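You operate a simulated robot arm through the tools that you are given. There is no shell and no other tool.

The job below is to be done with a simulated two-armed robot. You get a single attempt, and the scene is never put back.

Task
Clamp the black corner bracket on the rail with the green angle bracket.

Only the result counts: the job must be done as asked and must still hold three seconds after the hand-in. Knocking over, shifting, dropping, spilling or breaking anything else fails it.

Robot
Two 7-joint arms with fingered hands on one trunk that stands fixed in place. Base frame: the origin is at the foot of the trunk, x ahead of it, y to its left, z up; the work surface is at about z = 80. Lengths are in cm, angles in degrees, forces in N, time in s.
The left shoulder is at [5, 21.4, 86.9], the right one opposite. With the tool pointing down near the work surface each hand reaches from about 40 to 90 cm from the base axis, measured 20 degrees to its own side. Payload 3 kg a hand.
The TCP of each hand is the grasp point between the finger pads, 2.6 cm short of the fingertips. In the tool frame z runs along the fingers and y along their closing line. The gripper opens to 13.2 cm. The gripper's body begins 7.3 cm behind the TCP. The gripper is a hand of 3 fingers: y runs from the thumb to the fingers, the wrist lies at [0, 0, -22.9] in the tool frame.
Orientation is told as [roll, pitch, yaw] about the base's x, y, z axes, in that order, counted from this pose: with the fingers straight down and closing along the base's y, the tool's x points along the base's -x, its y along +y and its z along -z.

Tools
- The arms move only by the tool step_arm. It takes "left_deltas", "right_deltas" or both (then of equal length, played together; a hand with none holds still); each is a list of rows, each an object of numbers (a shift or turn left out is 0): "tx", "ty", "tz": the shift along the tool's x, y, z in mm; "ax", "ay", "az": the turn, a rotation vector about the tool's x, y, z in rad. In form: [{"tx": .., "ty": .., "tz": .., "ax": .., "ay": .., "az": ..}, ...]. A call has 1 to 20 rows; each row shifts and turns the commanded pose from where the row before left it, along the tool's axes as they then stand. Rows are played at 5 a second. More than 5 cm and 8.6 degrees between two rows, and nothing of the call is played. A pose out of reach is approached as far as the arm can. The call stops where the force on the tool passes 40 N (or 10 N more than at its start, if that is more) or the arm is blocked; 0.2 s more then pass. In this call time passes only in rows, and 0.2 s behind the last. The reply holds the time, the measured pose of the TCP, the force on the tool along the base axes, the opening and the grip force, in the units named above and with some noise, with the torque about the TCP (base axes, N m) and any sound that the robot's microphone picked up, and new pictures: "views" is both (left out), scene, wrist or none (wrist: the cameras of the hands that moved).
- Cameras (640 x 400 px; columns grow to the right, rows downward): "scene" is now at [2.52, -3.88, 150.14]; the picture's right is [-0.45, -0.89, 0.00], its down [-0.57, 0.28, -0.77] and it looks along [0.69, -0.35, -0.63] (base axes); focal length 342 px, centre (320, 200). "left" rides on the left gripper at [-6.2, 0.3, -9.2] in its tool frame; the picture's right is [-0.05, -1.00, 0.00], its down [0.83, -0.04, -0.56] and it looks along [0.55, -0.03, 0.83] (tool axes); focal length 230 px, centre (320, 200). "right" rides on the right gripper at [6.2, 0.3, -9.2] in its tool frame; the picture's right is [-0.05, 1.00, 0.00], its down [-0.83, -0.04, -0.56] and it looks along [-0.55, -0.03, 0.83] (tool axes); focal length 230 px, centre (320, 200).
- curl_fingers(finger1, finger2, thumb_bend, hand): sets how far each is bent, from 0 (flat) to 1 (curled in); at 0.3 the hand is open as for a grip, at 0.7 the pads meet at the TCP. One left out holds its place. A second passes; each finger stops where it meets its share of the squeeze, and holds until it gets a number again. It is the only way to open and close the hand. It gives what a move gives, with no picture; readings hold the bend of each and the force on the fingers (four entries, about 0 where the hand has none), thumb and palm.
- turn_head(pan, tilt): turns the head with the scene camera to pan (to the left, within 86 degrees either way) and tilt (down, from -29 to 69), counted from straight ahead of the robot. It gives what a move gives, and a new picture of the scene camera.
- measure_at(camera, pixels): for up to 12 pixels [column, row] of the newest picture of that camera ("zoom" is the newest enlarged one), the place [x, y, z] in the base frame of the surface seen there, good to about 0.2 cm. It takes no simulated time.
- inspect(camera, box): a new picture of the part [left, top, right, bottom] of that camera's present view, enlarged. It takes no simulated time.
- close_job(): hands the job in; it is judged then, once.

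Leave the grippers open and the arms clear of the work at the hand-in unless told otherwise.

The tools are called after "Call:" as name(argument=value, ...) on one line, values as JSON. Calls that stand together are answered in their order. step_arm: Moves the arms, as the interface text tells. Its arguments: {"type":"object","properties":{"left_deltas":{"type":"array"},"right_deltas":{"type":"array"},"views":{"type":"string","enum":["both","scene","wrist","none"]}},"required":[]} The other tools are called the same way: curl_fingers (finger1, finger2, thumb_bend, hand) moves the fingers one by one; turn_head (pan, tilt) turns the head that bears the scene camera; measure_at (camera, pixels) gives the place of the surface under pixels of a picture; inspect (camera, box) takes an enlarged picture of a part of a camera's view; close_job () hands the job in.

At the start:

```text
clock: 0.0
left_ee_pos: [53.19, 2.38, 113.32]
left_ee_rot: [0.0, 0.0, -22.8]
left_ft_force: [-0.9, 0.6, 0.3]
left_moment: [-0.01, 0.04, 0.02]
left_grip_width: 13.18
left_grip_force: 0.2
left_shape: jaw
left_bend: [0.3, 0.3, 0.3]
left_finger forces: [0.0, 0.0, 0.0, 0.0, 0.0, 0.0]
right_ee_pos: [41.65, -47.34, 117.07]
right_ee_rot: [0.0, 0.0, -22.6]
right_ft_force: [0.2, -0.5, -0.4]
right_moment: [-0.03, 0.0, -0.01]
right_grip_width: 13.21
right_grip_force: 0.0
right_shape: jaw
right_bend: [0.3, 0.3, 0.3]
right_finger forces: [0.0, 0.1, 0.0, 0.1, 0.0, 0.0]
head pan, tilt: [-26.7, 39.3]
```

scene: 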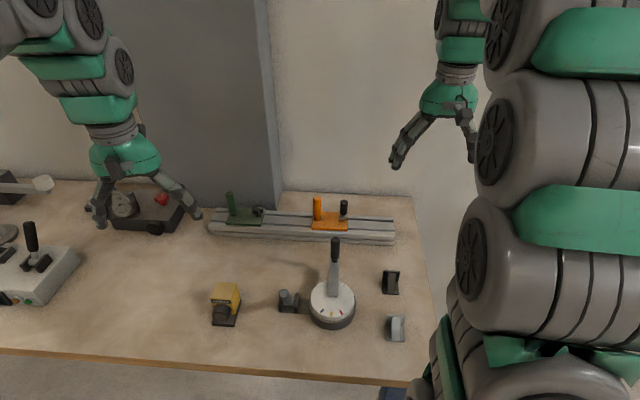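
right: 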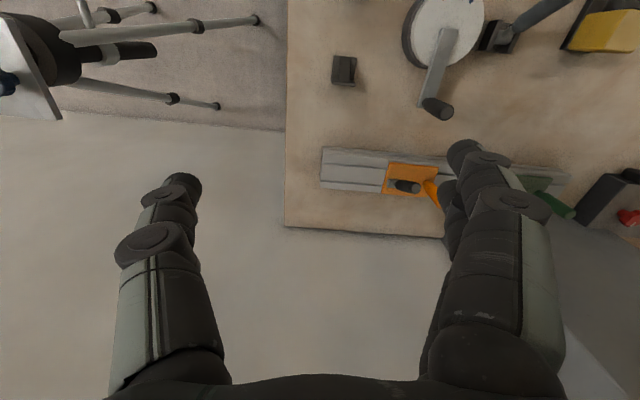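
left: 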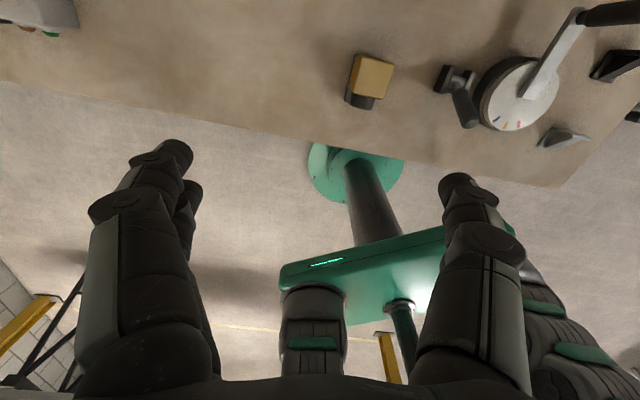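

I see a rail with a green and an orange fixture at about (245,213) and (330,215), and small brackets at (390,282) and (396,328). I'll enlarge the views before doing anything.

Call:
inspect(camera="scene", box=[200, 180, 410, 250])

Call:
inspect(camera="scene", box=[200, 240, 420, 350])

Call:
inspect(camera="scene", box=[0, 160, 210, 310])

Call:
inspect(camera="right", box=[300, 40, 640, 250])

```text
3.05 times, centred on (305, 215) of scene
```

zoom: 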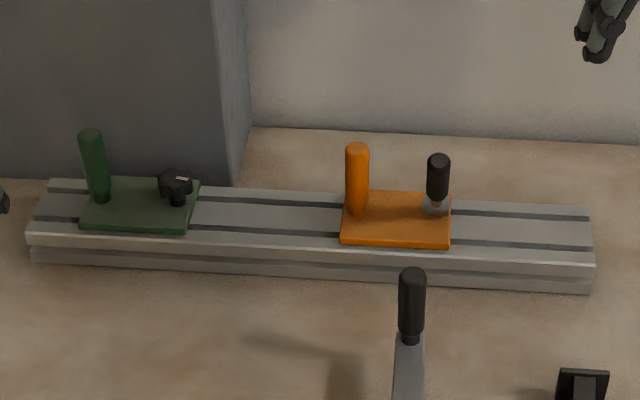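

```text
2.91 times, centred on (310, 295) of scene
```

zoom: 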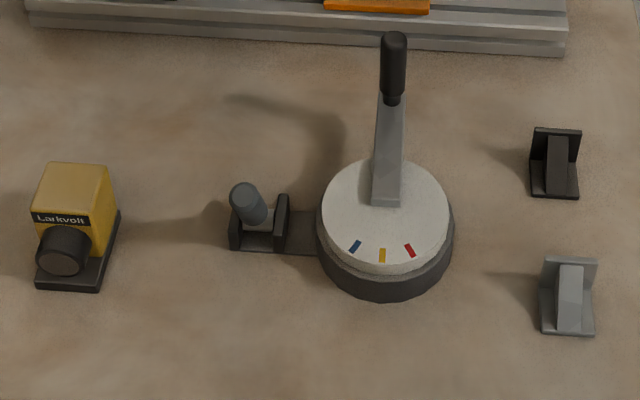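

```text
2.67 times, centred on (105, 235) of scene
```

zoom: 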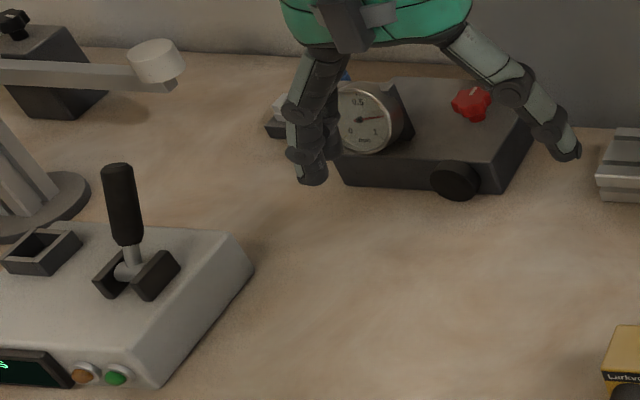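

```text
1.88 times, centred on (470, 145) of right
```

zoom: 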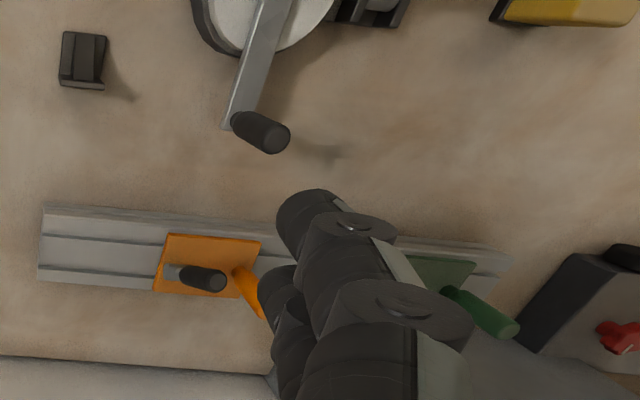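

I'll measure the key points in the scene picture: the rail ends, the green and orange pieces, and the small brackets.

Call:
measure_at(camera="scene", pixels=[[230, 195], [233, 213], [258, 210], [245, 216], [211, 225], [217, 212], [393, 222], [393, 236], [316, 200], [330, 222], [344, 204], [345, 216]])

Call:
measure_at(camera="scene", pixels=[[391, 274], [391, 290], [390, 282], [396, 318], [396, 335], [332, 300], [335, 243], [226, 300], [288, 300], [300, 225], [280, 235], [300, 260]])

Call:
inspect(camera="scene", box=[210, 180, 290, 230])

Call:
inspect(camera="scene", box=[300, 185, 380, 235])

Call:
inspect(camera="scene", box=[365, 260, 429, 300])

Call:
inspect(camera="scene", box=[365, 305, 429, 345])

```text
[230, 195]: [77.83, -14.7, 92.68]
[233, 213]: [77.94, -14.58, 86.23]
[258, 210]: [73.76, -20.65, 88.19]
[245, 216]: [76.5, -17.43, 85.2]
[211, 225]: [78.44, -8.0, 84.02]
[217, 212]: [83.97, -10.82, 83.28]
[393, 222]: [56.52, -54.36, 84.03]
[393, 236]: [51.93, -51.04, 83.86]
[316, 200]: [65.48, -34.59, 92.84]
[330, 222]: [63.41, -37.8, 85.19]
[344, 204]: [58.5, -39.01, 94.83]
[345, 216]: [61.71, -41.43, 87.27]
```

```text
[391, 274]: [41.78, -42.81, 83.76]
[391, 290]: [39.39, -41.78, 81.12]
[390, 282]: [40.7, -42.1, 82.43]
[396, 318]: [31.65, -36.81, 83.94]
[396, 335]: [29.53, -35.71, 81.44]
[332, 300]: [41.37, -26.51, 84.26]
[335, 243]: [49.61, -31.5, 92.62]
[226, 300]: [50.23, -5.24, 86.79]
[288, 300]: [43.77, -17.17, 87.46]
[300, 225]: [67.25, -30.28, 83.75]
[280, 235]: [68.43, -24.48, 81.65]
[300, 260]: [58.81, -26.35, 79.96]
```

```text
8.00 times, centred on (250, 205) of scene
```

zoom: 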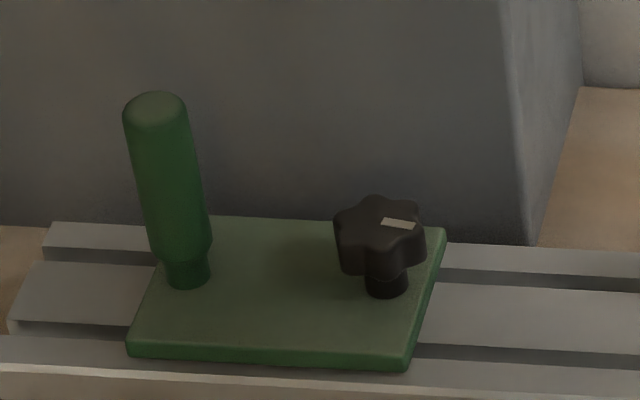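

```text
8.00 times, centred on (340, 210) of scene
```

zoom: 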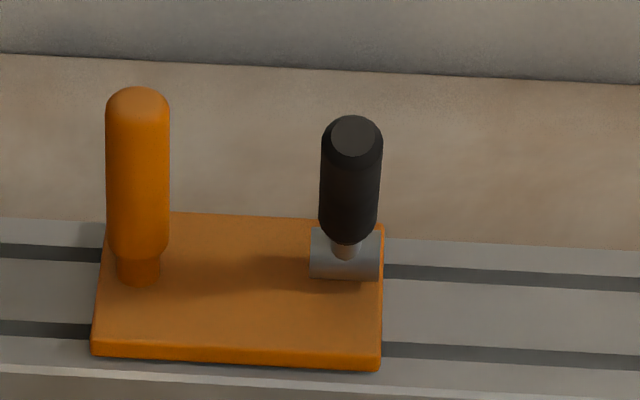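

```text
10.00 times, centred on (397, 280) of scene
```

zoom: 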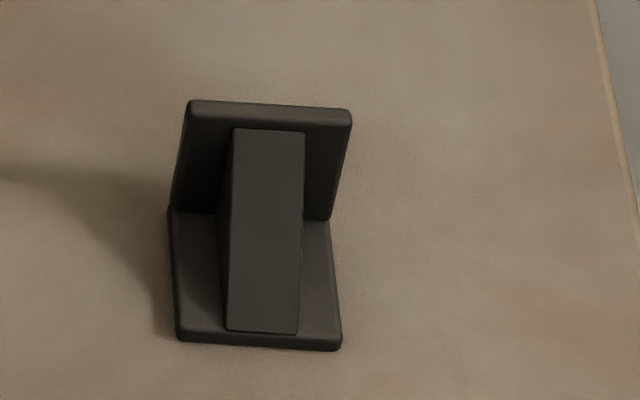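

```text
10.00 times, centred on (397, 325) of scene
```

zoom: 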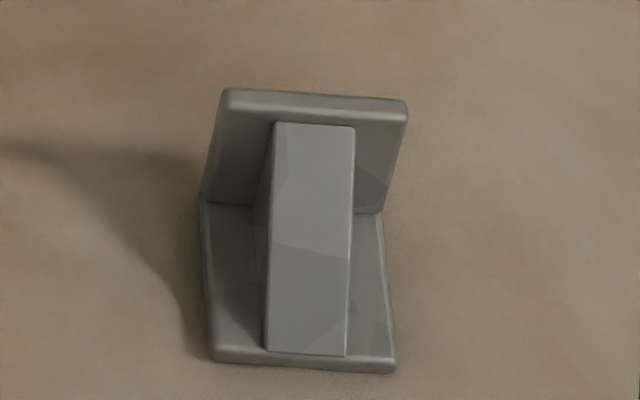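

The green piece is a plate with a post and a star knob. The orange one has a post and a lever. I can't tell yet how the clamping works, so I'll turn the head to look over the rest of the scene.

Call:
turn_head(pan=5, tilt=40)

Call:
turn_head(pan=-60, tilt=45)

Call:
turn_head(pan=-26.7, tilt=45)

```text
clock: 1.0
left_ee_pos: [53.21, 2.36, 113.41]
left_ee_rot: [0.0, 0.0, -22.6]
left_ft_force: [-0.7, -0.3, -0.1]
left_moment: [0.04, -0.01, 0.0]
left_grip_width: 13.2
left_grip_force: 0.1
left_shape: jaw
left_bend: [0.3, 0.3, 0.3]
left_finger forces: [0.1, 0.0, 0.0, 0.0, 0.0, 0.0]
right_ee_pos: [41.49, -47.27, 116.98]
right_ee_rot: [-0.1, 0.0, -22.6]
right_ft_force: [0.3, -0.6, -0.3]
right_moment: [0.0, -0.01, -0.01]
right_grip_width: 13.17
right_grip_force: 0.1
right_shape: jaw
right_bend: [0.3, 0.3, 0.3]
right_finger forces: [0.1, 0.0, 0.0, 0.0, 0.0, 0.0]
head pan, tilt: [5.0, 40.0]
```

scene: 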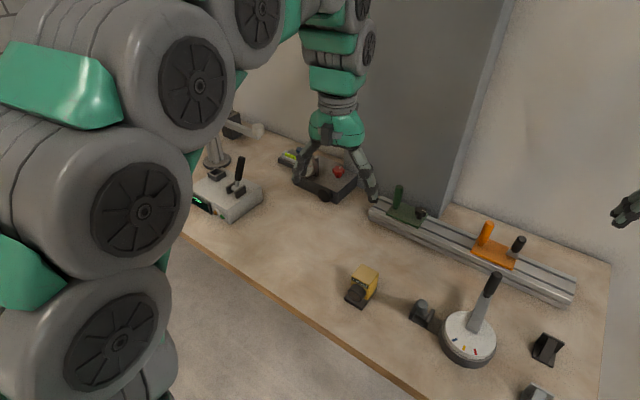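

```text
clock: 2.3
left_ee_pos: [53.24, 2.42, 113.45]
left_ee_rot: [-0.1, 0.0, -22.6]
left_ft_force: [-1.0, -0.3, 0.2]
left_moment: [0.02, -0.01, 0.02]
left_grip_width: 13.18
left_grip_force: 0.1
left_shape: jaw
left_bend: [0.3, 0.3, 0.3]
left_finger forces: [0.0, 0.1, 0.1, 0.0, 0.1, 0.0]
right_ee_pos: [41.59, -47.35, 116.99]
right_ee_rot: [0.0, 0.1, -22.6]
right_ft_force: [-0.2, -0.2, -0.7]
right_moment: [-0.02, 0.01, 0.01]
right_grip_width: 13.18
right_grip_force: 0.0
right_shape: jaw
right_bend: [0.3, 0.3, 0.3]
right_finger forces: [0.0, 0.1, 0.1, 0.0, 0.1, 0.1]
head pan, tilt: [-60.0, 45.0]
```

scene: 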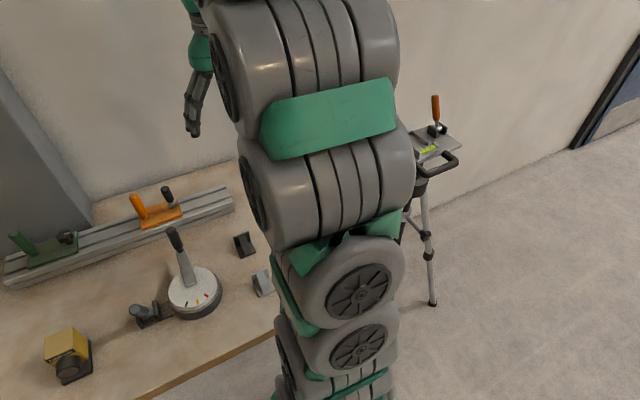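

```text
clock: 3.3
left_ee_pos: [53.37, 2.41, 113.5]
left_ee_rot: [0.0, 0.1, -22.6]
left_ft_force: [0.3, -0.4, 0.2]
left_moment: [-0.01, 0.0, -0.01]
left_grip_width: 13.18
left_grip_force: 0.0
left_shape: jaw
left_bend: [0.3, 0.3, 0.3]
left_finger forces: [0.1, 0.0, 0.1, 0.1, 0.1, 0.1]
right_ee_pos: [41.61, -47.25, 117.07]
right_ee_rot: [0.0, -0.1, -22.6]
right_ft_force: [-0.6, 0.4, 0.3]
right_moment: [0.03, 0.04, 0.03]
right_grip_width: 13.19
right_grip_force: 0.1
right_shape: jaw
right_bend: [0.3, 0.3, 0.3]
right_finger forces: [0.0, 0.0, 0.0, 0.1, 0.0, 0.1]
head pan, tilt: [-26.7, 45.0]
```

scene: 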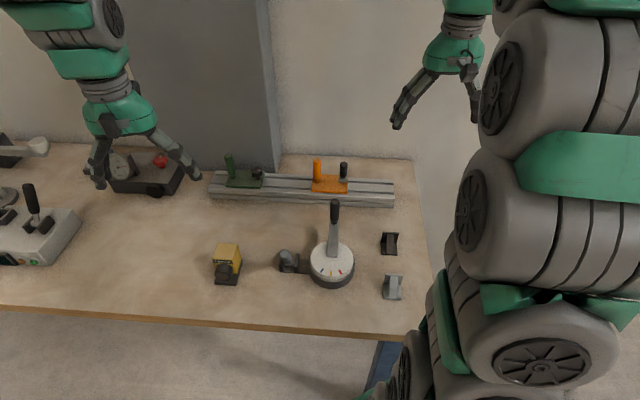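

Only the green and orange pieces are on the rail. I'll measure the wall and pillar, and take closer views of both pieces from this head pose.

Call:
measure_at(camera="scene", pixels=[[300, 160], [340, 130], [200, 100], [265, 150], [160, 165], [140, 180], [415, 160], [230, 180], [262, 168], [205, 205]])

Call:
inspect(camera="right", box=[310, 140, 450, 220])

Call:
inspect(camera="scene", box=[200, 150, 280, 200])

Call:
inspect(camera="right", box=[500, 160, 600, 220])

```text
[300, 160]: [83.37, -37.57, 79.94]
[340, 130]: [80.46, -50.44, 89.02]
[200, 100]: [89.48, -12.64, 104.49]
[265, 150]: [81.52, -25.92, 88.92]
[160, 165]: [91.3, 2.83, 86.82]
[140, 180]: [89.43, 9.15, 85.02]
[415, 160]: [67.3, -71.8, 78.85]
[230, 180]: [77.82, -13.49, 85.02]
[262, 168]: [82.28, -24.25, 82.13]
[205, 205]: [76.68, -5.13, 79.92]
```

```text
4.57 times, centred on (380, 180) of right
```

zoom: 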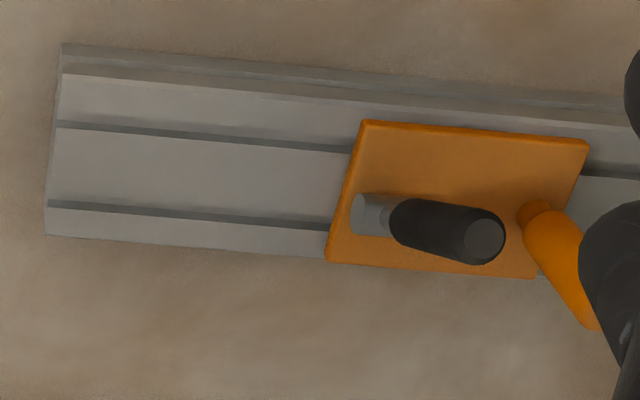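

```text
8.00 times, centred on (240, 175) of scene
```

zoom: 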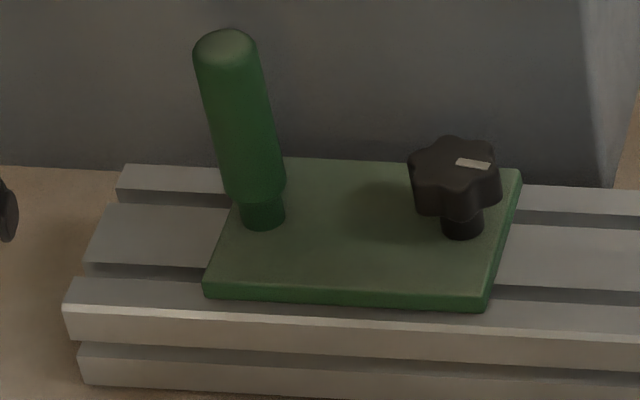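

```text
6.40 times, centred on (550, 190) of right
```

zoom: 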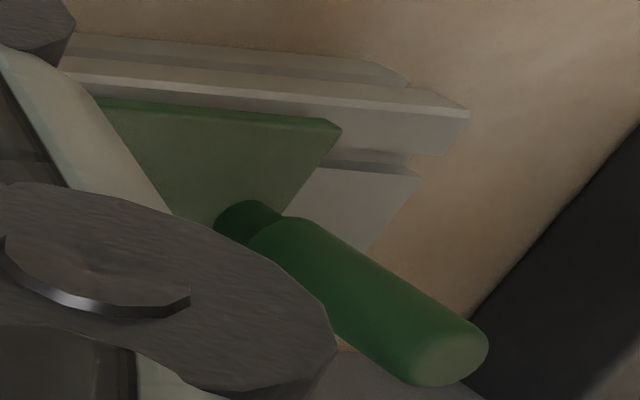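

The plates look flat and ride on the rail. I'll move the left hand aside and bring the right hand, whose camera looks forward, over the rail for a closer look. The path stays at z ≥ 105, above everything.

Call:
step_arm(left_deltas=[{"tx": 15.4, "ty": 37}, {"tx": 15.4, "ty": 37}, {"tx": 15.4, "ty": 37}, {"tx": 15.4, "ty": 37}, {"tx": 15.4, "ty": 37}], views="scene")

Call:
step_arm(right_deltas=[{"tx": -10.4, "ty": 41.3, "tz": 11.2}, {"tx": -10.4, "ty": 41.3, "tz": 11.2}, {"tx": -10.4, "ty": 41.3, "tz": 11.2}, {"tx": -10.4, "ty": 41.3, "tz": 11.2}, {"tx": -10.4, "ty": 41.3, "tz": 11.2}, {"tx": -10.4, "ty": 41.3, "tz": 11.2}, {"tx": -10.4, "ty": 41.3, "tz": 11.2}, {"tx": -10.4, "ty": 41.3, "tz": 11.2}], views="both")

```text
clock: 4.5
left_ee_pos: [53.18, 22.47, 113.32]
left_ee_rot: [0.0, 0.0, -22.7]
left_ft_force: [0.2, 0.7, -0.5]
left_moment: [0.02, -0.01, 0.0]
left_grip_width: 13.18
left_grip_force: 0.1
left_shape: jaw
left_bend: [0.3, 0.3, 0.3]
left_finger forces: [0.0, 0.1, 0.1, 0.0, 0.1, 0.1]
right_ee_pos: [41.57, -47.35, 117.03]
right_ee_rot: [0.0, 0.0, -22.7]
right_ft_force: [-0.9, -0.3, -0.3]
right_moment: [-0.03, 0.02, -0.05]
right_grip_width: 13.18
right_grip_force: 0.1
right_shape: jaw
right_bend: [0.3, 0.3, 0.3]
right_finger forces: [0.0, 0.0, 0.0, 0.0, 0.1, 0.0]
head pan, tilt: [-26.7, 45.0]
```

scene: 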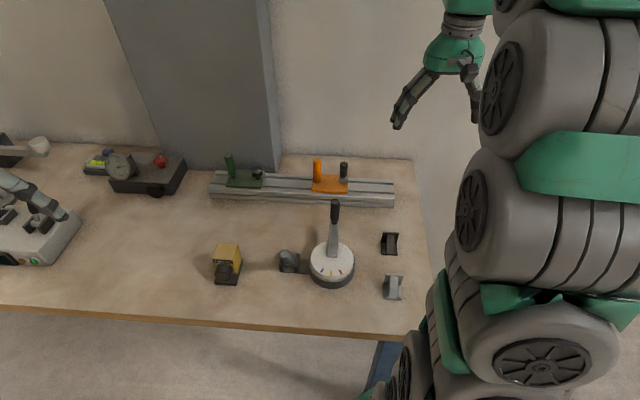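

```text
clock: 6.3
left_ee_pos: [53.37, 22.67, 113.33]
left_ee_rot: [0.0, 0.1, -22.7]
left_ft_force: [0.9, 0.5, 0.0]
left_moment: [0.02, 0.01, 0.03]
left_grip_width: 13.2
left_grip_force: 0.0
left_shape: jaw
left_bend: [0.3, 0.3, 0.3]
left_finger forces: [0.1, 0.0, 0.0, 0.1, 0.0, 0.1]
right_ee_pos: [62.15, -19.94, 108.19]
right_ee_rot: [0.1, 0.0, -22.6]
right_ft_force: [-0.1, -0.1, 1.0]
right_moment: [0.01, -0.05, 0.01]
right_grip_width: 13.17
right_grip_force: 0.0
right_shape: jaw
right_bend: [0.3, 0.3, 0.3]
right_finger forces: [0.1, 0.0, 0.0, 0.0, 0.0, 0.0]
head pan, tilt: [-26.7, 45.0]
```

scene: 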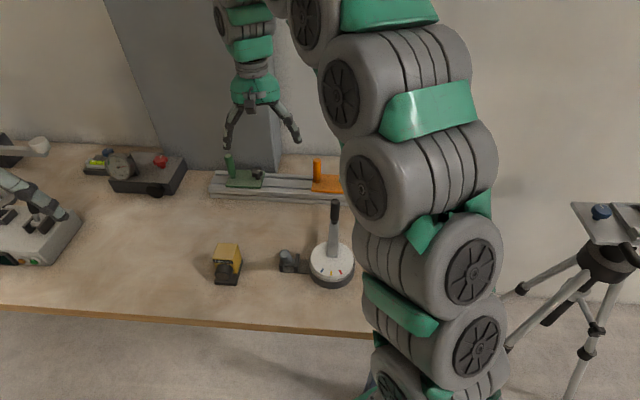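
right: 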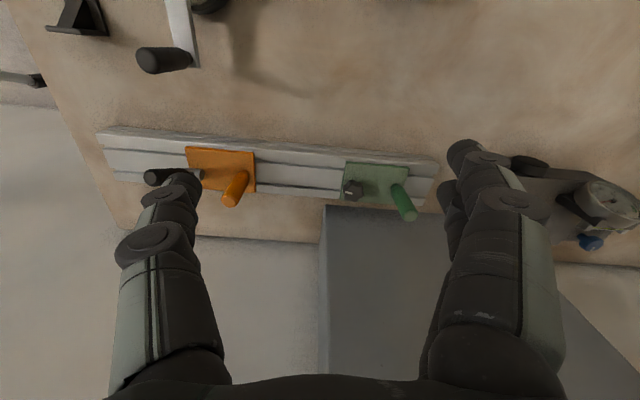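

Now the right camera shows the whole rail, with orange at (220,170) and green at (380,180). I'll enlarge both, plus the section of rail between them.

Call:
inspect(camera="right", box=[320, 140, 448, 220])

Call:
inspect(camera="right", box=[140, 130, 268, 210])

Call:
inspect(camera="right", box=[90, 110, 450, 230])

Call:
inspect(camera="right", box=[30, 0, 230, 110])

```text
5.00 times, centred on (384, 180) of right
```

zoom: 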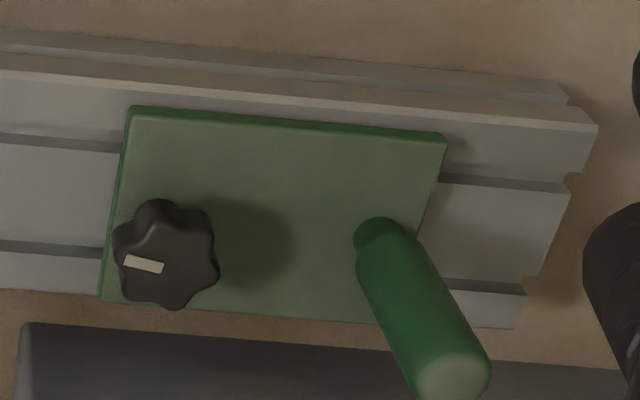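

```text
5.00 times, centred on (204, 170) of right
```

zoom: 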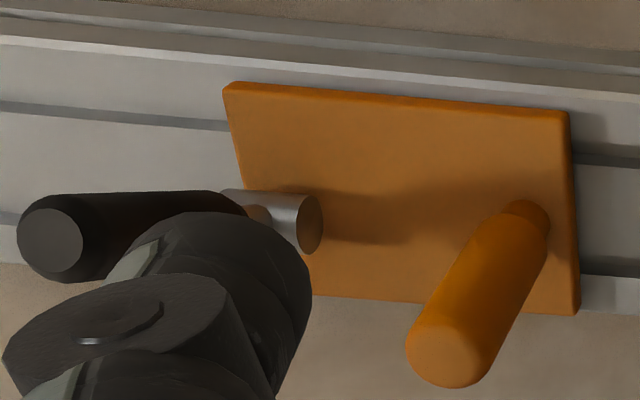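

```text
1.78 times, centred on (270, 170) of right
```

zoom: 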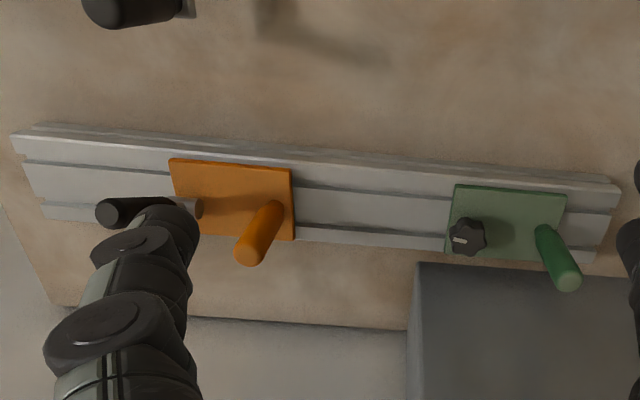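

```text
3.20 times, centred on (130, 55) of right
```

zoom: 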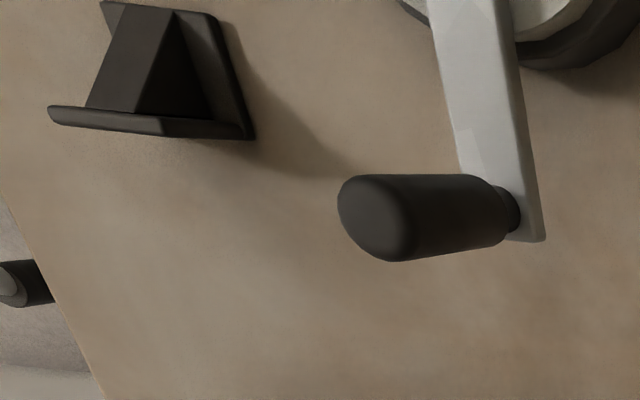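

Both plates ride on the T-slot rail. Each has a fixed post to push it by and a lock: a star knob on green, a lever on orange. So I read the job as: put the black bracket on the rail between them, slide green up so it is pinned against orange, and lock green's knob. First I'll measure the geometry precisely in the right picture.

Call:
measure_at(camera="right", pixels=[[347, 162], [408, 168], [402, 203], [341, 198], [352, 190], [396, 188], [413, 217], [437, 167], [424, 204], [97, 134], [114, 180], [270, 170]])

Call:
measure_at(camera="right", pixels=[[187, 148], [253, 154], [255, 191], [204, 188], [231, 200], [246, 176], [157, 178], [200, 174], [190, 172], [290, 160], [290, 190], [290, 176]])

Call:
measure_at(camera="right", pixels=[[63, 1], [97, 6], [48, 29], [106, 36], [108, 40], [46, 33], [75, 20], [90, 10]])

```text
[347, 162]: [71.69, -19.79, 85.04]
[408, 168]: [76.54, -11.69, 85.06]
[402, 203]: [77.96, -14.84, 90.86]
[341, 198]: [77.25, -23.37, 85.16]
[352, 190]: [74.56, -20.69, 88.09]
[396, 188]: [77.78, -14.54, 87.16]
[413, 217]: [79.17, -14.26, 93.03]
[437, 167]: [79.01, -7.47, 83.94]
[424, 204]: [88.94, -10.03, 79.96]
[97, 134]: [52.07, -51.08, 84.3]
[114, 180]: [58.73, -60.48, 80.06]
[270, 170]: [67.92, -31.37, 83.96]
```

```text
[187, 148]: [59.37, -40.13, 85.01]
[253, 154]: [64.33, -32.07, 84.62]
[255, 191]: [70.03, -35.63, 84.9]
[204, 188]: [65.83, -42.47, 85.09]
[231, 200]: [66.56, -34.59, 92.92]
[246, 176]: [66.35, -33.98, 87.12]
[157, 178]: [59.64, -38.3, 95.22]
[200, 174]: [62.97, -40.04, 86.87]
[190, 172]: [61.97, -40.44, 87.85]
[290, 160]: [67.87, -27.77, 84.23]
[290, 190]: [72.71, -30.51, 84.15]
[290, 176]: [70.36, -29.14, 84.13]
```

```text
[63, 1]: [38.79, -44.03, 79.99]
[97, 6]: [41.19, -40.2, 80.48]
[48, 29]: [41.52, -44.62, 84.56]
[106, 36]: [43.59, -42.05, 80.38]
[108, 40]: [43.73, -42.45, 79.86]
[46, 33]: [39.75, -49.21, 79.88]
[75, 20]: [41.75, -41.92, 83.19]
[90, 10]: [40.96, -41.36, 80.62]
```

The rail runs along u = (0.53, 0.85) with its top at z = 84.0. The gap between the plates is about 14 cm. The black bracket stands at about (41,-43) with its flange roughly parallel to the rail. Before grasping I'll close the right hand partway in free air to learn where the fingers go.

Call:
curl_fingers(hand="right", finger1=0.57, finger2=0.57, thumb_bend=0.57)

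Call:
inspect(camera="right", box=[0, 0, 640, 400])

Call:
inspect(camera="scene", box=[200, 60, 320, 180])

```text
clock: 7.3
left_ee_pos: [53.27, 22.45, 113.51]
left_ee_rot: [-0.1, 0.1, -22.6]
left_ft_force: [0.0, -0.6, -0.2]
left_moment: [0.02, -0.01, -0.04]
left_grip_width: 13.19
left_grip_force: 0.1
left_shape: jaw
left_bend: [0.3, 0.3, 0.3]
left_finger forces: [0.0, 0.0, 0.0, 0.0, 0.0, 0.0]
right_ee_pos: [62.02, -20.0, 108.13]
right_ee_rot: [0.0, 0.0, -22.5]
right_ft_force: [0.5, 0.4, 0.5]
right_moment: [0.04, 0.01, -0.03]
right_grip_width: 4.85
right_grip_force: 0.0
right_shape: fingers
right_bend: [0.56, 0.56, 0.56]
right_finger forces: [0.1, 0.0, 0.0, 0.1, 0.0, 0.0]
head pan, tilt: [-26.7, 45.0]
```

```text
1.00 times, centred on (320, 200) of right (not enlarged: the box is as wide or as high as the picture)
```

zoom: 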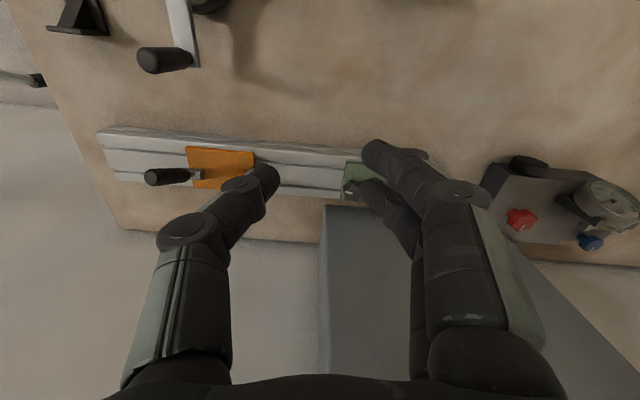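

```text
3.33 times, centred on (260, 120) of scene
```

zoom: 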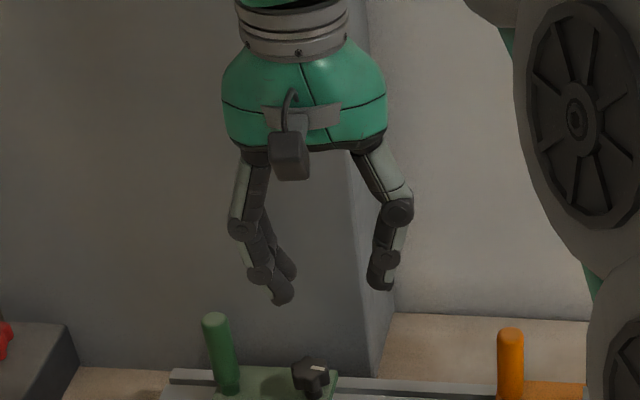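

The opening is now 4.85 cm at bend 0.56. I'll measure the fingertip and finger pad positions in the right picture, at (268,172), (375,150) and (370,190).

Call:
measure_at(camera="zoom", pixels=[[285, 300], [290, 265], [377, 288], [392, 285], [262, 270], [240, 230], [397, 205], [390, 260]])

Call:
inspect(camera="right", box=[220, 110, 460, 260])

```text
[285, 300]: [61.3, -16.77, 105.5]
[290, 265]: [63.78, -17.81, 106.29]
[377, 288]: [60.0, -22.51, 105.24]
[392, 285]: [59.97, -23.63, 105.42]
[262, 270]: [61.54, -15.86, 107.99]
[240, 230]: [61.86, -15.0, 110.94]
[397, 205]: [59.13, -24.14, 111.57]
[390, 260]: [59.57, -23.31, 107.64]
```

```text
2.67 times, centred on (340, 185) of right
```

zoom: 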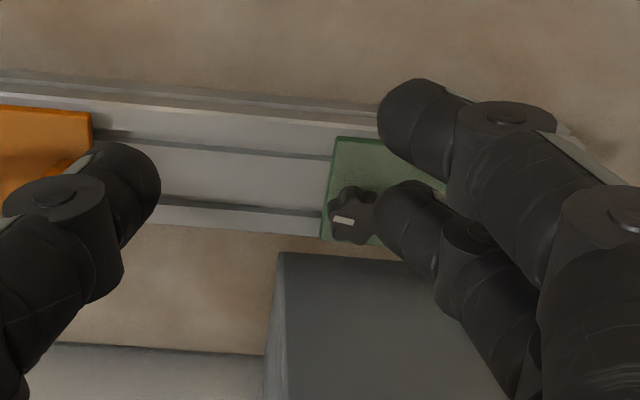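

Call:
measure_at(camera="zoom", pixels=[[400, 90], [382, 110], [410, 150], [393, 195], [380, 225], [400, 255], [140, 160], [158, 180], [140, 210], [435, 110], [430, 210], [115, 200]])

```text
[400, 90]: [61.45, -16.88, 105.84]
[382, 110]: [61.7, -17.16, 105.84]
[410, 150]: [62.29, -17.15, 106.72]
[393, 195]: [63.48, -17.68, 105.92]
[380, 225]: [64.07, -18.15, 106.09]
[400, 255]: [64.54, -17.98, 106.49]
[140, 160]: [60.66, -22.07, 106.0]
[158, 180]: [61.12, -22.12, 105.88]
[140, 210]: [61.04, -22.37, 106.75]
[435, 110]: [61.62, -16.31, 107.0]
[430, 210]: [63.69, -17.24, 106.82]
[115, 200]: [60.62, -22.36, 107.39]
```

The fingertips sit about 2.3 to 2.8 cm below the TCP: the two fingers at tool x ≈ ±1.35, the thumb at x ≈ 0. So I'll pinch the bracket's flange near its top, thumb on the flat back and the two fingers either side of the rib. I'll open the hand, go back over the bracket high up, and turn to about yaw +58.

Call:
curl_fingers(hand="right", finger1=0.3, finger2=0.3, thumb_bend=0.3)

Call:
step_arm(right_deltas=[{"tx": 13.8, "ty": -41.3}, {"tx": 13.8, "ty": -41.3}, {"tx": 13.8, "ty": -41.3}, {"tx": 13.8, "ty": -41.3}, {"tx": 13.8, "ty": -41.3}, {"tx": 13.8, "ty": -41.3}, {"tx": 13.8, "ty": -41.3}], views="none")

Call:
step_arm(right_deltas=[{"az": -0.141}, {"az": -0.141}, {"az": -0.141}, {"az": -0.141}, {"az": -0.141}, {"az": -0.141}, {"az": -0.141}, {"az": -0.141}, {"az": -0.141}, {"az": -0.141}], views="both")

```text
clock: 8.3
left_ee_pos: [53.25, 22.47, 113.39]
left_ee_rot: [0.1, -0.1, -22.5]
left_ft_force: [-0.2, -0.3, -0.1]
left_moment: [0.0, 0.01, 0.02]
left_grip_width: 13.19
left_grip_force: 0.1
left_shape: jaw
left_bend: [0.3, 0.3, 0.3]
left_finger forces: [0.0, 0.0, 0.0, 0.0, 0.0, 0.0]
right_ee_pos: [62.09, -20.0, 108.12]
right_ee_rot: [0.0, 0.0, -22.6]
right_ft_force: [0.0, -0.4, -0.3]
right_moment: [0.02, 0.0, -0.02]
right_grip_width: 13.4
right_grip_force: 0.0
right_shape: fingers
right_bend: [0.3, 0.3, 0.3]
right_finger forces: [0.0, 0.1, 0.0, 0.1, 0.1, 0.1]
head pan, tilt: [-26.7, 45.0]
```

```text
clock: 9.9
left_ee_pos: [53.13, 22.38, 113.34]
left_ee_rot: [0.1, 0.0, -22.6]
left_ft_force: [0.6, -0.3, -0.6]
left_moment: [0.03, 0.0, 0.02]
left_grip_width: 13.19
left_grip_force: 0.0
left_shape: jaw
left_bend: [0.3, 0.3, 0.3]
left_finger forces: [0.0, 0.0, 0.1, 0.0, 0.0, 0.1]
right_ee_pos: [42.0, -43.11, 108.07]
right_ee_rot: [0.0, 0.0, -22.6]
right_ft_force: [0.1, -0.4, 0.0]
right_moment: [0.0, -0.01, 0.01]
right_grip_width: 13.4
right_grip_force: 0.1
right_shape: fingers
right_bend: [0.3, 0.3, 0.3]
right_finger forces: [0.0, 0.1, 0.0, 0.0, 0.1, 0.0]
head pan, tilt: [-26.7, 45.0]
```

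```text
clock: 12.1
left_ee_pos: [53.31, 22.5, 113.46]
left_ee_rot: [0.0, 0.0, -22.7]
left_ft_force: [0.3, 0.0, 0.1]
left_moment: [-0.01, -0.01, 0.0]
left_grip_width: 13.2
left_grip_force: 0.1
left_shape: jaw
left_bend: [0.3, 0.3, 0.3]
left_finger forces: [0.0, 0.1, 0.0, 0.0, 0.1, 0.0]
right_ee_pos: [42.0, -42.95, 108.05]
right_ee_rot: [0.0, -0.1, 58.3]
right_ft_force: [-0.1, 0.8, 0.3]
right_moment: [0.0, -0.02, -0.01]
right_grip_width: 13.42
right_grip_force: 0.0
right_shape: fingers
right_bend: [0.3, 0.3, 0.3]
right_finger forces: [0.1, 0.1, 0.0, 0.1, 0.0, 0.0]
head pan, tilt: [-26.7, 45.0]
```

scene: 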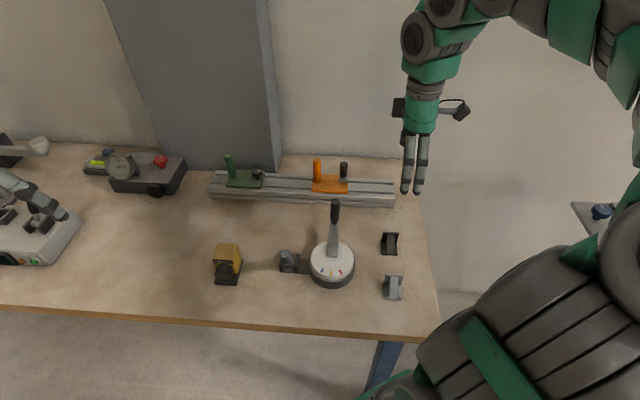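
right: 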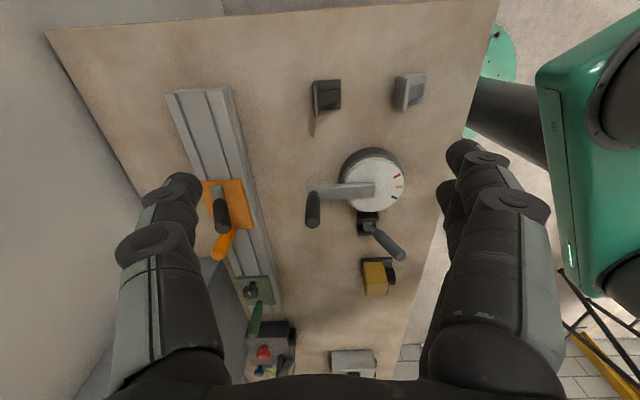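

The black bracket is at (326,96) in the right picture and there is a clear view of it. I'll enlarge and measure it.

Call:
inspect(camera="right", box=[294, 66, 358, 106])

Call:
inspect(camera="scene", box=[366, 224, 414, 254])

```text
10.00 times, centred on (326, 86) of right
```

zoom: 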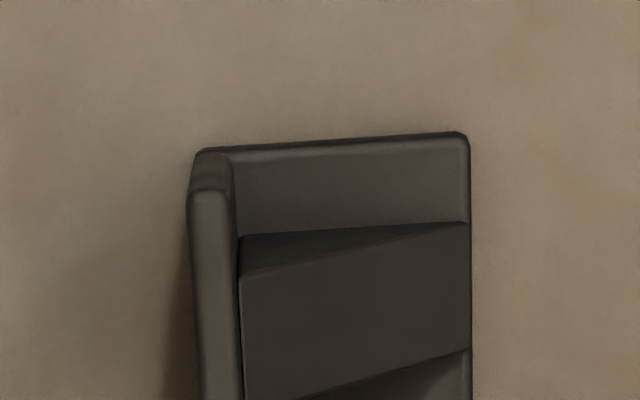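

```text
13.33 times, centred on (390, 239) of scene
```

zoom: 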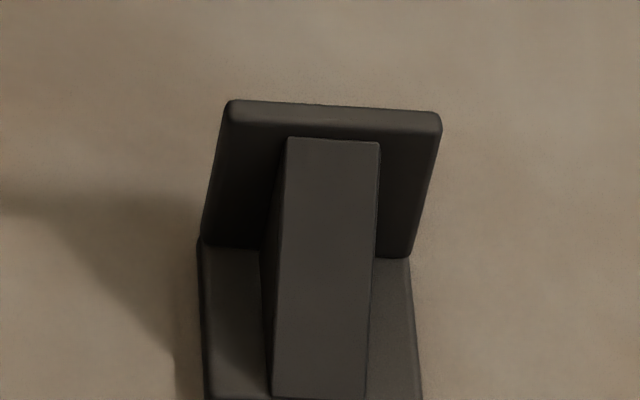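

Call:
measure_at(camera="zoom", pixels=[[240, 108], [335, 112], [430, 118], [240, 122], [430, 132], [293, 142], [376, 146], [320, 390], [205, 250], [410, 265], [335, 200], [335, 260]])

Call:
inspect(camera="right", box=[286, 66, 366, 126])

```text
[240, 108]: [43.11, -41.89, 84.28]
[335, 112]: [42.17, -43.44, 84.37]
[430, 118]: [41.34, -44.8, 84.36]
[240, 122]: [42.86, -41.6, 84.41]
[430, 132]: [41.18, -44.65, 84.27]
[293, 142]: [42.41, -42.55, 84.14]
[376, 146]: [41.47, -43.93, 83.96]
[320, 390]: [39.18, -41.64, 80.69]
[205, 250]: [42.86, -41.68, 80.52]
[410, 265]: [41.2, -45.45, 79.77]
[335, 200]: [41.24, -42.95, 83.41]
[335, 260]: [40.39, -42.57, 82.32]
```

```text
6.67 times, centred on (326, 96) of right
```

zoom: 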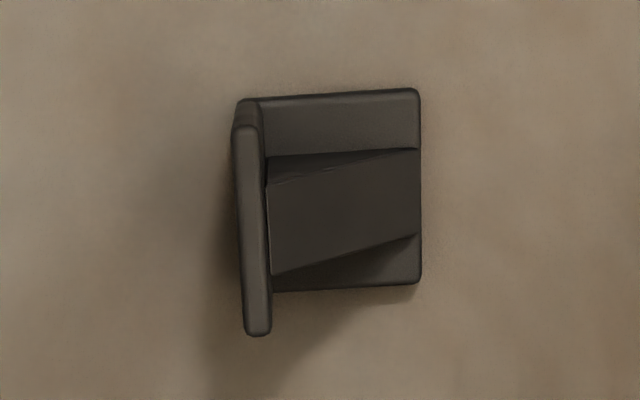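

The flange top is centred at about (42.1,-43.2,84.35), parallel to the rail, with the rib starting just below the top. I'll close the hand nearly fully in the air to see at what height the tips meet.

Call:
curl_fingers(hand="right", finger1=0.68, finger2=0.68, thumb_bend=0.68)

Call:
inspect(camera="right", box=[220, 110, 460, 260])

Call:
inspect(camera="scene", box=[368, 90, 464, 210])

```text
clock: 13.1
left_ee_pos: [53.23, 22.59, 113.36]
left_ee_rot: [0.0, 0.0, -22.7]
left_ft_force: [0.0, 0.3, 0.4]
left_moment: [0.0, -0.02, -0.04]
left_grip_width: 13.19
left_grip_force: 0.1
left_shape: jaw
left_bend: [0.3, 0.3, 0.3]
left_finger forces: [0.0, 0.0, 0.1, 0.1, 0.0, 0.0]
right_ee_pos: [41.9, -42.98, 108.16]
right_ee_rot: [0.0, 0.0, 58.2]
right_ft_force: [-0.8, -0.3, 0.2]
right_moment: [0.0, -0.03, 0.01]
right_grip_width: 1.17
right_grip_force: 0.1
right_shape: fingers
right_bend: [0.68, 0.68, 0.68]
right_finger forces: [0.0, 0.1, 0.1, 0.1, 0.1, 0.1]
head pan, tilt: [-26.7, 45.0]
```

```text
2.67 times, centred on (340, 185) of right
```

zoom: 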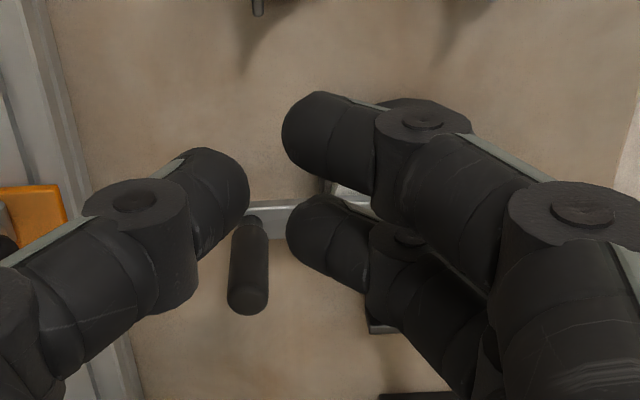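

```text
3.33 times, centred on (416, 150) of scene
```

zoom: 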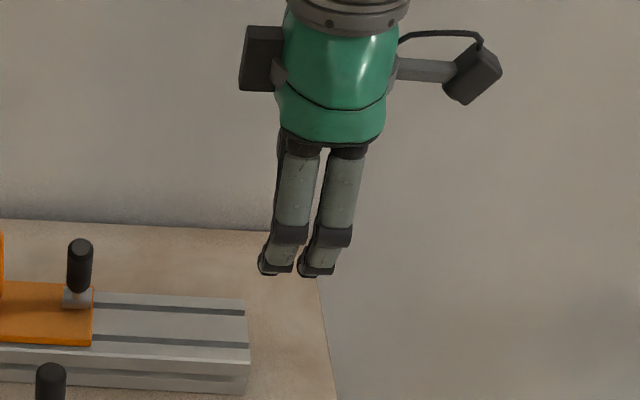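

Call:
inspect(camera="right", box=[220, 110, 460, 260])

Call:
measure_at(camera="zoom", pixels=[[243, 175], [244, 200], [210, 160], [220, 220], [288, 125], [300, 105], [300, 155], [292, 220], [310, 205], [310, 255], [200, 180], [340, 130]])

```text
2.67 times, centred on (340, 185) of right
```

zoom: 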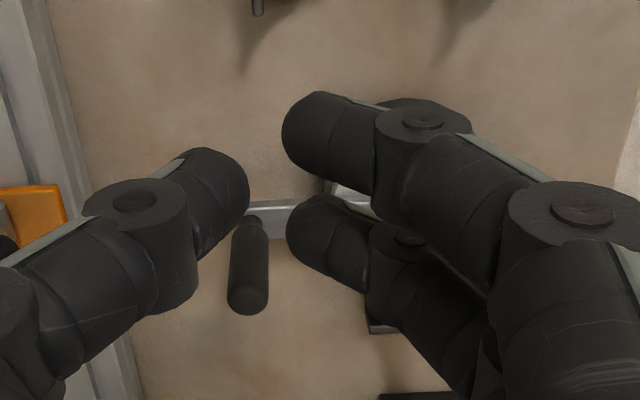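

```text
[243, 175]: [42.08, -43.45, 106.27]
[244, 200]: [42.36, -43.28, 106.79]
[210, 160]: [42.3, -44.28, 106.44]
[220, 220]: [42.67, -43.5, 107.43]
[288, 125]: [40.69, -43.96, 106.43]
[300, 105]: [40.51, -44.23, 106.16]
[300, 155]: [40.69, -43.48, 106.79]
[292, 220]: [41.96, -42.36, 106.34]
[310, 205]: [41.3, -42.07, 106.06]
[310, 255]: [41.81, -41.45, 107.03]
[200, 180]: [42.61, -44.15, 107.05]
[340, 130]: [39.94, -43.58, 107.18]
```

The tips meet about 1.8 cm below the TCP. I'll open to about 0.45 and lower over the flange, with small corrections (tx +1.3, ty -2.4 mm), stopping at about z = 90 to check.

Call:
curl_fingers(hand="right", finger1=0.45, finger2=0.45, thumb_bend=0.45)

Call:
step_arm(right_deltas=[{"tx": 1.3, "ty": -2.4, "tz": 40}, {"tz": 40}, {"tz": 40}, {"tz": 40}, {"tz": 20}], views="both")

Call:
inspect(camera="right", box=[200, 80, 480, 255])

```text
clock: 14.1
left_ee_pos: [53.28, 22.49, 113.27]
left_ee_rot: [-0.1, 0.0, -22.7]
left_ft_force: [0.2, -0.8, -0.3]
left_moment: [-0.02, 0.01, 0.0]
left_grip_width: 13.22
left_grip_force: 0.1
left_shape: jaw
left_bend: [0.3, 0.3, 0.3]
left_finger forces: [0.0, 0.0, 0.1, 0.1, 0.1, 0.0]
right_ee_pos: [41.99, -42.96, 108.01]
right_ee_rot: [0.1, 0.0, 58.3]
right_ft_force: [0.0, 0.3, -0.2]
right_moment: [0.0, 0.02, 0.01]
right_grip_width: 8.41
right_grip_force: 0.1
right_shape: fingers
right_bend: [0.45, 0.45, 0.45]
right_finger forces: [0.0, 0.0, 0.0, 0.0, 0.0, 0.1]
head pan, tilt: [-26.7, 45.0]
```

```text
clock: 15.3
left_ee_pos: [53.26, 22.49, 113.24]
left_ee_rot: [0.0, 0.0, -22.7]
left_ft_force: [0.2, 0.1, 0.8]
left_moment: [-0.01, 0.01, 0.01]
left_grip_width: 13.18
left_grip_force: 0.1
left_shape: jaw
left_bend: [0.3, 0.3, 0.3]
left_finger forces: [0.0, 0.0, 0.0, 0.1, 0.0, 0.1]
right_ee_pos: [41.85, -42.94, 89.97]
right_ee_rot: [0.0, 0.0, 58.1]
right_ft_force: [0.4, -0.1, 0.6]
right_moment: [-0.01, -0.01, 0.0]
right_grip_width: 8.39
right_grip_force: 0.0
right_shape: fingers
right_bend: [0.45, 0.45, 0.45]
right_finger forces: [0.1, 0.0, 0.0, 0.0, 0.0, 0.0]
head pan, tilt: [-26.7, 45.0]
```

scene: 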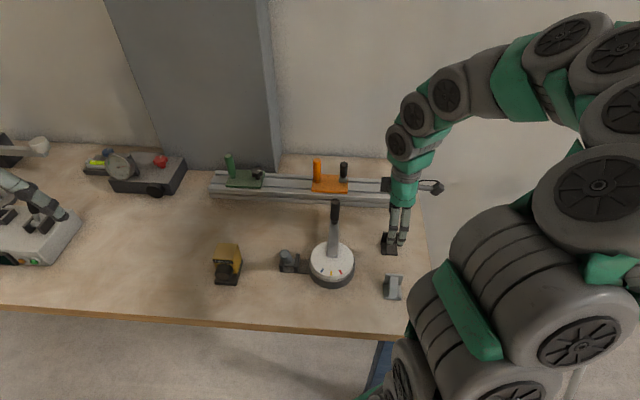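
right: 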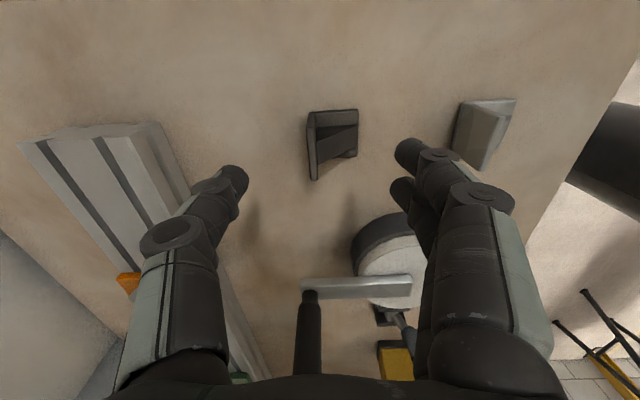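

```text
2.29 times, centred on (340, 168) of right
```

zoom: 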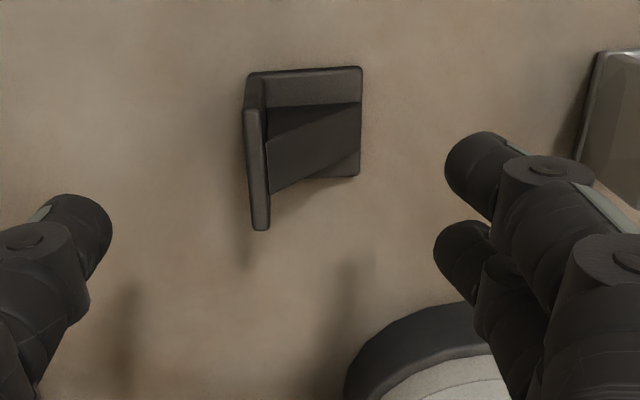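

Call:
measure_at(camera="zoom", pixels=[[254, 120], [261, 222], [257, 170], [264, 200], [252, 90], [300, 150], [345, 85], [90, 215], [460, 155], [445, 245]])

```text
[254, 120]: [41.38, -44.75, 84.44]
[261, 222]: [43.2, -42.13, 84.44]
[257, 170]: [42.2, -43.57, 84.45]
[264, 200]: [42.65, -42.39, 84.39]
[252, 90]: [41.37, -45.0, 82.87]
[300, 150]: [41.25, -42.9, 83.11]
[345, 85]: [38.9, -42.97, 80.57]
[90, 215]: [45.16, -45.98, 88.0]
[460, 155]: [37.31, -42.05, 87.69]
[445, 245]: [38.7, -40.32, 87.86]
```

The flange top now measures about (42.2,-43.4,84.4), slightly toward the thumb side of my centre line. I'll shift ty -3 and tx +1.3 mm, lower 45 mm so the tips straddle the flange, then close gently.

Call:
step_arm(right_deltas=[{"tx": 1.3, "ty": -3.0, "tz": 15}, {"tz": 15}, {"tz": 15}], views="wrist")

Call:
inspect(camera="right", box=[200, 80, 480, 255])

```text
clock: 16.1
left_ee_pos: [53.22, 22.54, 113.43]
left_ee_rot: [0.0, 0.0, -22.6]
left_ft_force: [-0.3, -0.2, -0.2]
left_moment: [0.02, 0.0, 0.02]
left_grip_width: 13.19
left_grip_force: 0.1
left_shape: jaw
left_bend: [0.3, 0.3, 0.3]
left_finger forces: [0.0, 0.1, 0.1, 0.1, 0.1, 0.0]
right_ee_pos: [42.27, -43.52, 85.64]
right_ee_rot: [0.0, 0.1, 58.3]
right_ft_force: [0.2, 0.1, 0.5]
right_moment: [-0.02, -0.01, 0.02]
right_grip_width: 8.44
right_grip_force: 0.0
right_shape: fingers
right_bend: [0.45, 0.45, 0.45]
right_finger forces: [0.0, 0.0, 0.1, 0.0, 0.0, 0.0]
head pan, tilt: [-26.7, 45.0]
```

right: 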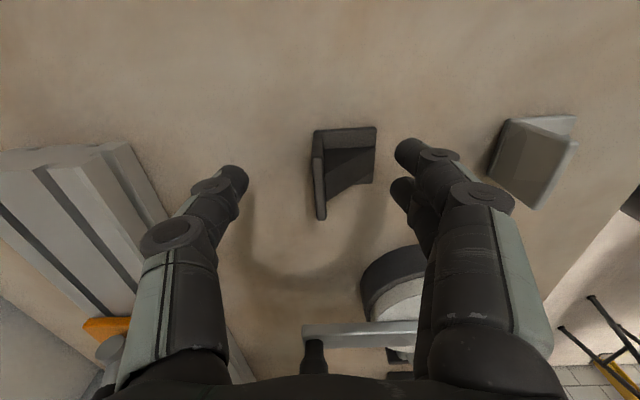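

```text
2.29 times, centred on (340, 168) of right
```

zoom: 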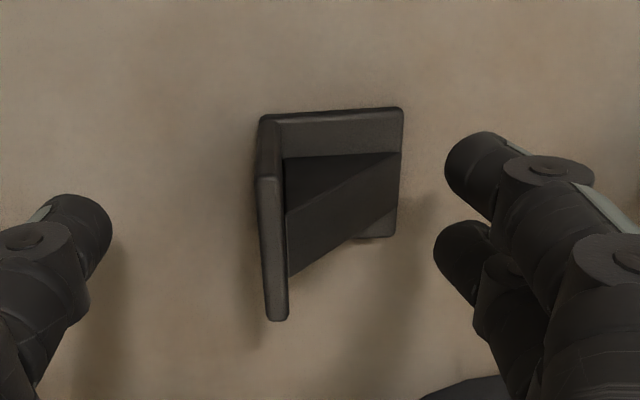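

Call:
measure_at(camera="zoom", pixels=[[268, 185], [278, 312], [272, 250], [285, 220], [262, 250], [288, 300], [395, 120], [370, 225]])

```text
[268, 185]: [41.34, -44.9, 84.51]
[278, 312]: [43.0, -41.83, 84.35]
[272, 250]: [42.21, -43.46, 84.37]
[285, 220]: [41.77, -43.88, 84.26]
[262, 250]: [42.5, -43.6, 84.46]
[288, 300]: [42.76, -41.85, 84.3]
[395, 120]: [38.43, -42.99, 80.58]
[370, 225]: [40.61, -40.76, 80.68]
```

The flange is centred between thumb and fingers to within about 2 mm. Now I'll close the hand on it.

Call:
curl_fingers(hand="right", finger1=0.75, finger2=0.75, thumb_bend=0.75)

Call:
inspect(camera="right", box=[200, 80, 480, 255])

Call:
inspect(camera="scene", box=[350, 200, 430, 260])

```text
clock: 17.1
left_ee_pos: [53.3, 22.47, 113.43]
left_ee_rot: [0.0, 0.0, -22.7]
left_ft_force: [0.6, -0.4, -0.4]
left_moment: [0.01, -0.01, 0.0]
left_grip_width: 13.21
left_grip_force: 0.1
left_shape: jaw
left_bend: [0.3, 0.3, 0.3]
left_finger forces: [0.1, 0.0, 0.0, 0.0, 0.1, 0.0]
right_ee_pos: [42.11, -43.45, 85.61]
right_ee_rot: [0.0, 0.0, 58.2]
right_ft_force: [-0.4, 0.6, 1.7]
right_moment: [0.11, 0.07, 0.05]
right_grip_width: 0.81
right_grip_force: 11.9
right_shape: fingers
right_bend: [0.73, 0.72, 0.68]
right_finger forces: [4.3, 8.7, 0.1, 0.1, 11.4, 0.1]
head pan, tilt: [-26.7, 45.0]
```

```text
2.29 times, centred on (340, 168) of right
```

zoom: 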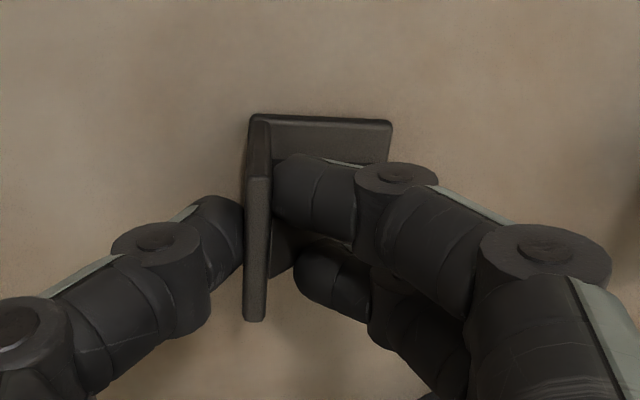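

```text
6.67 times, centred on (390, 230) of scene
```

zoom: 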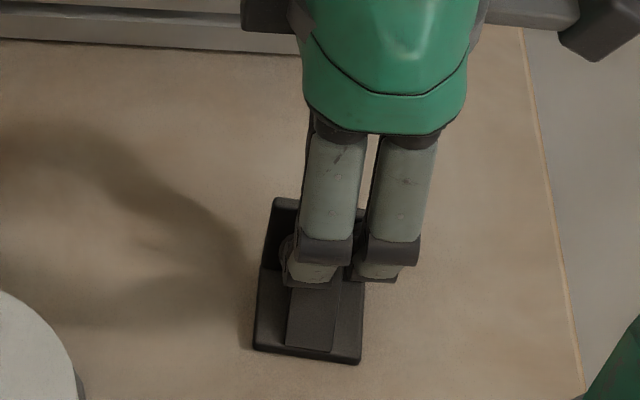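

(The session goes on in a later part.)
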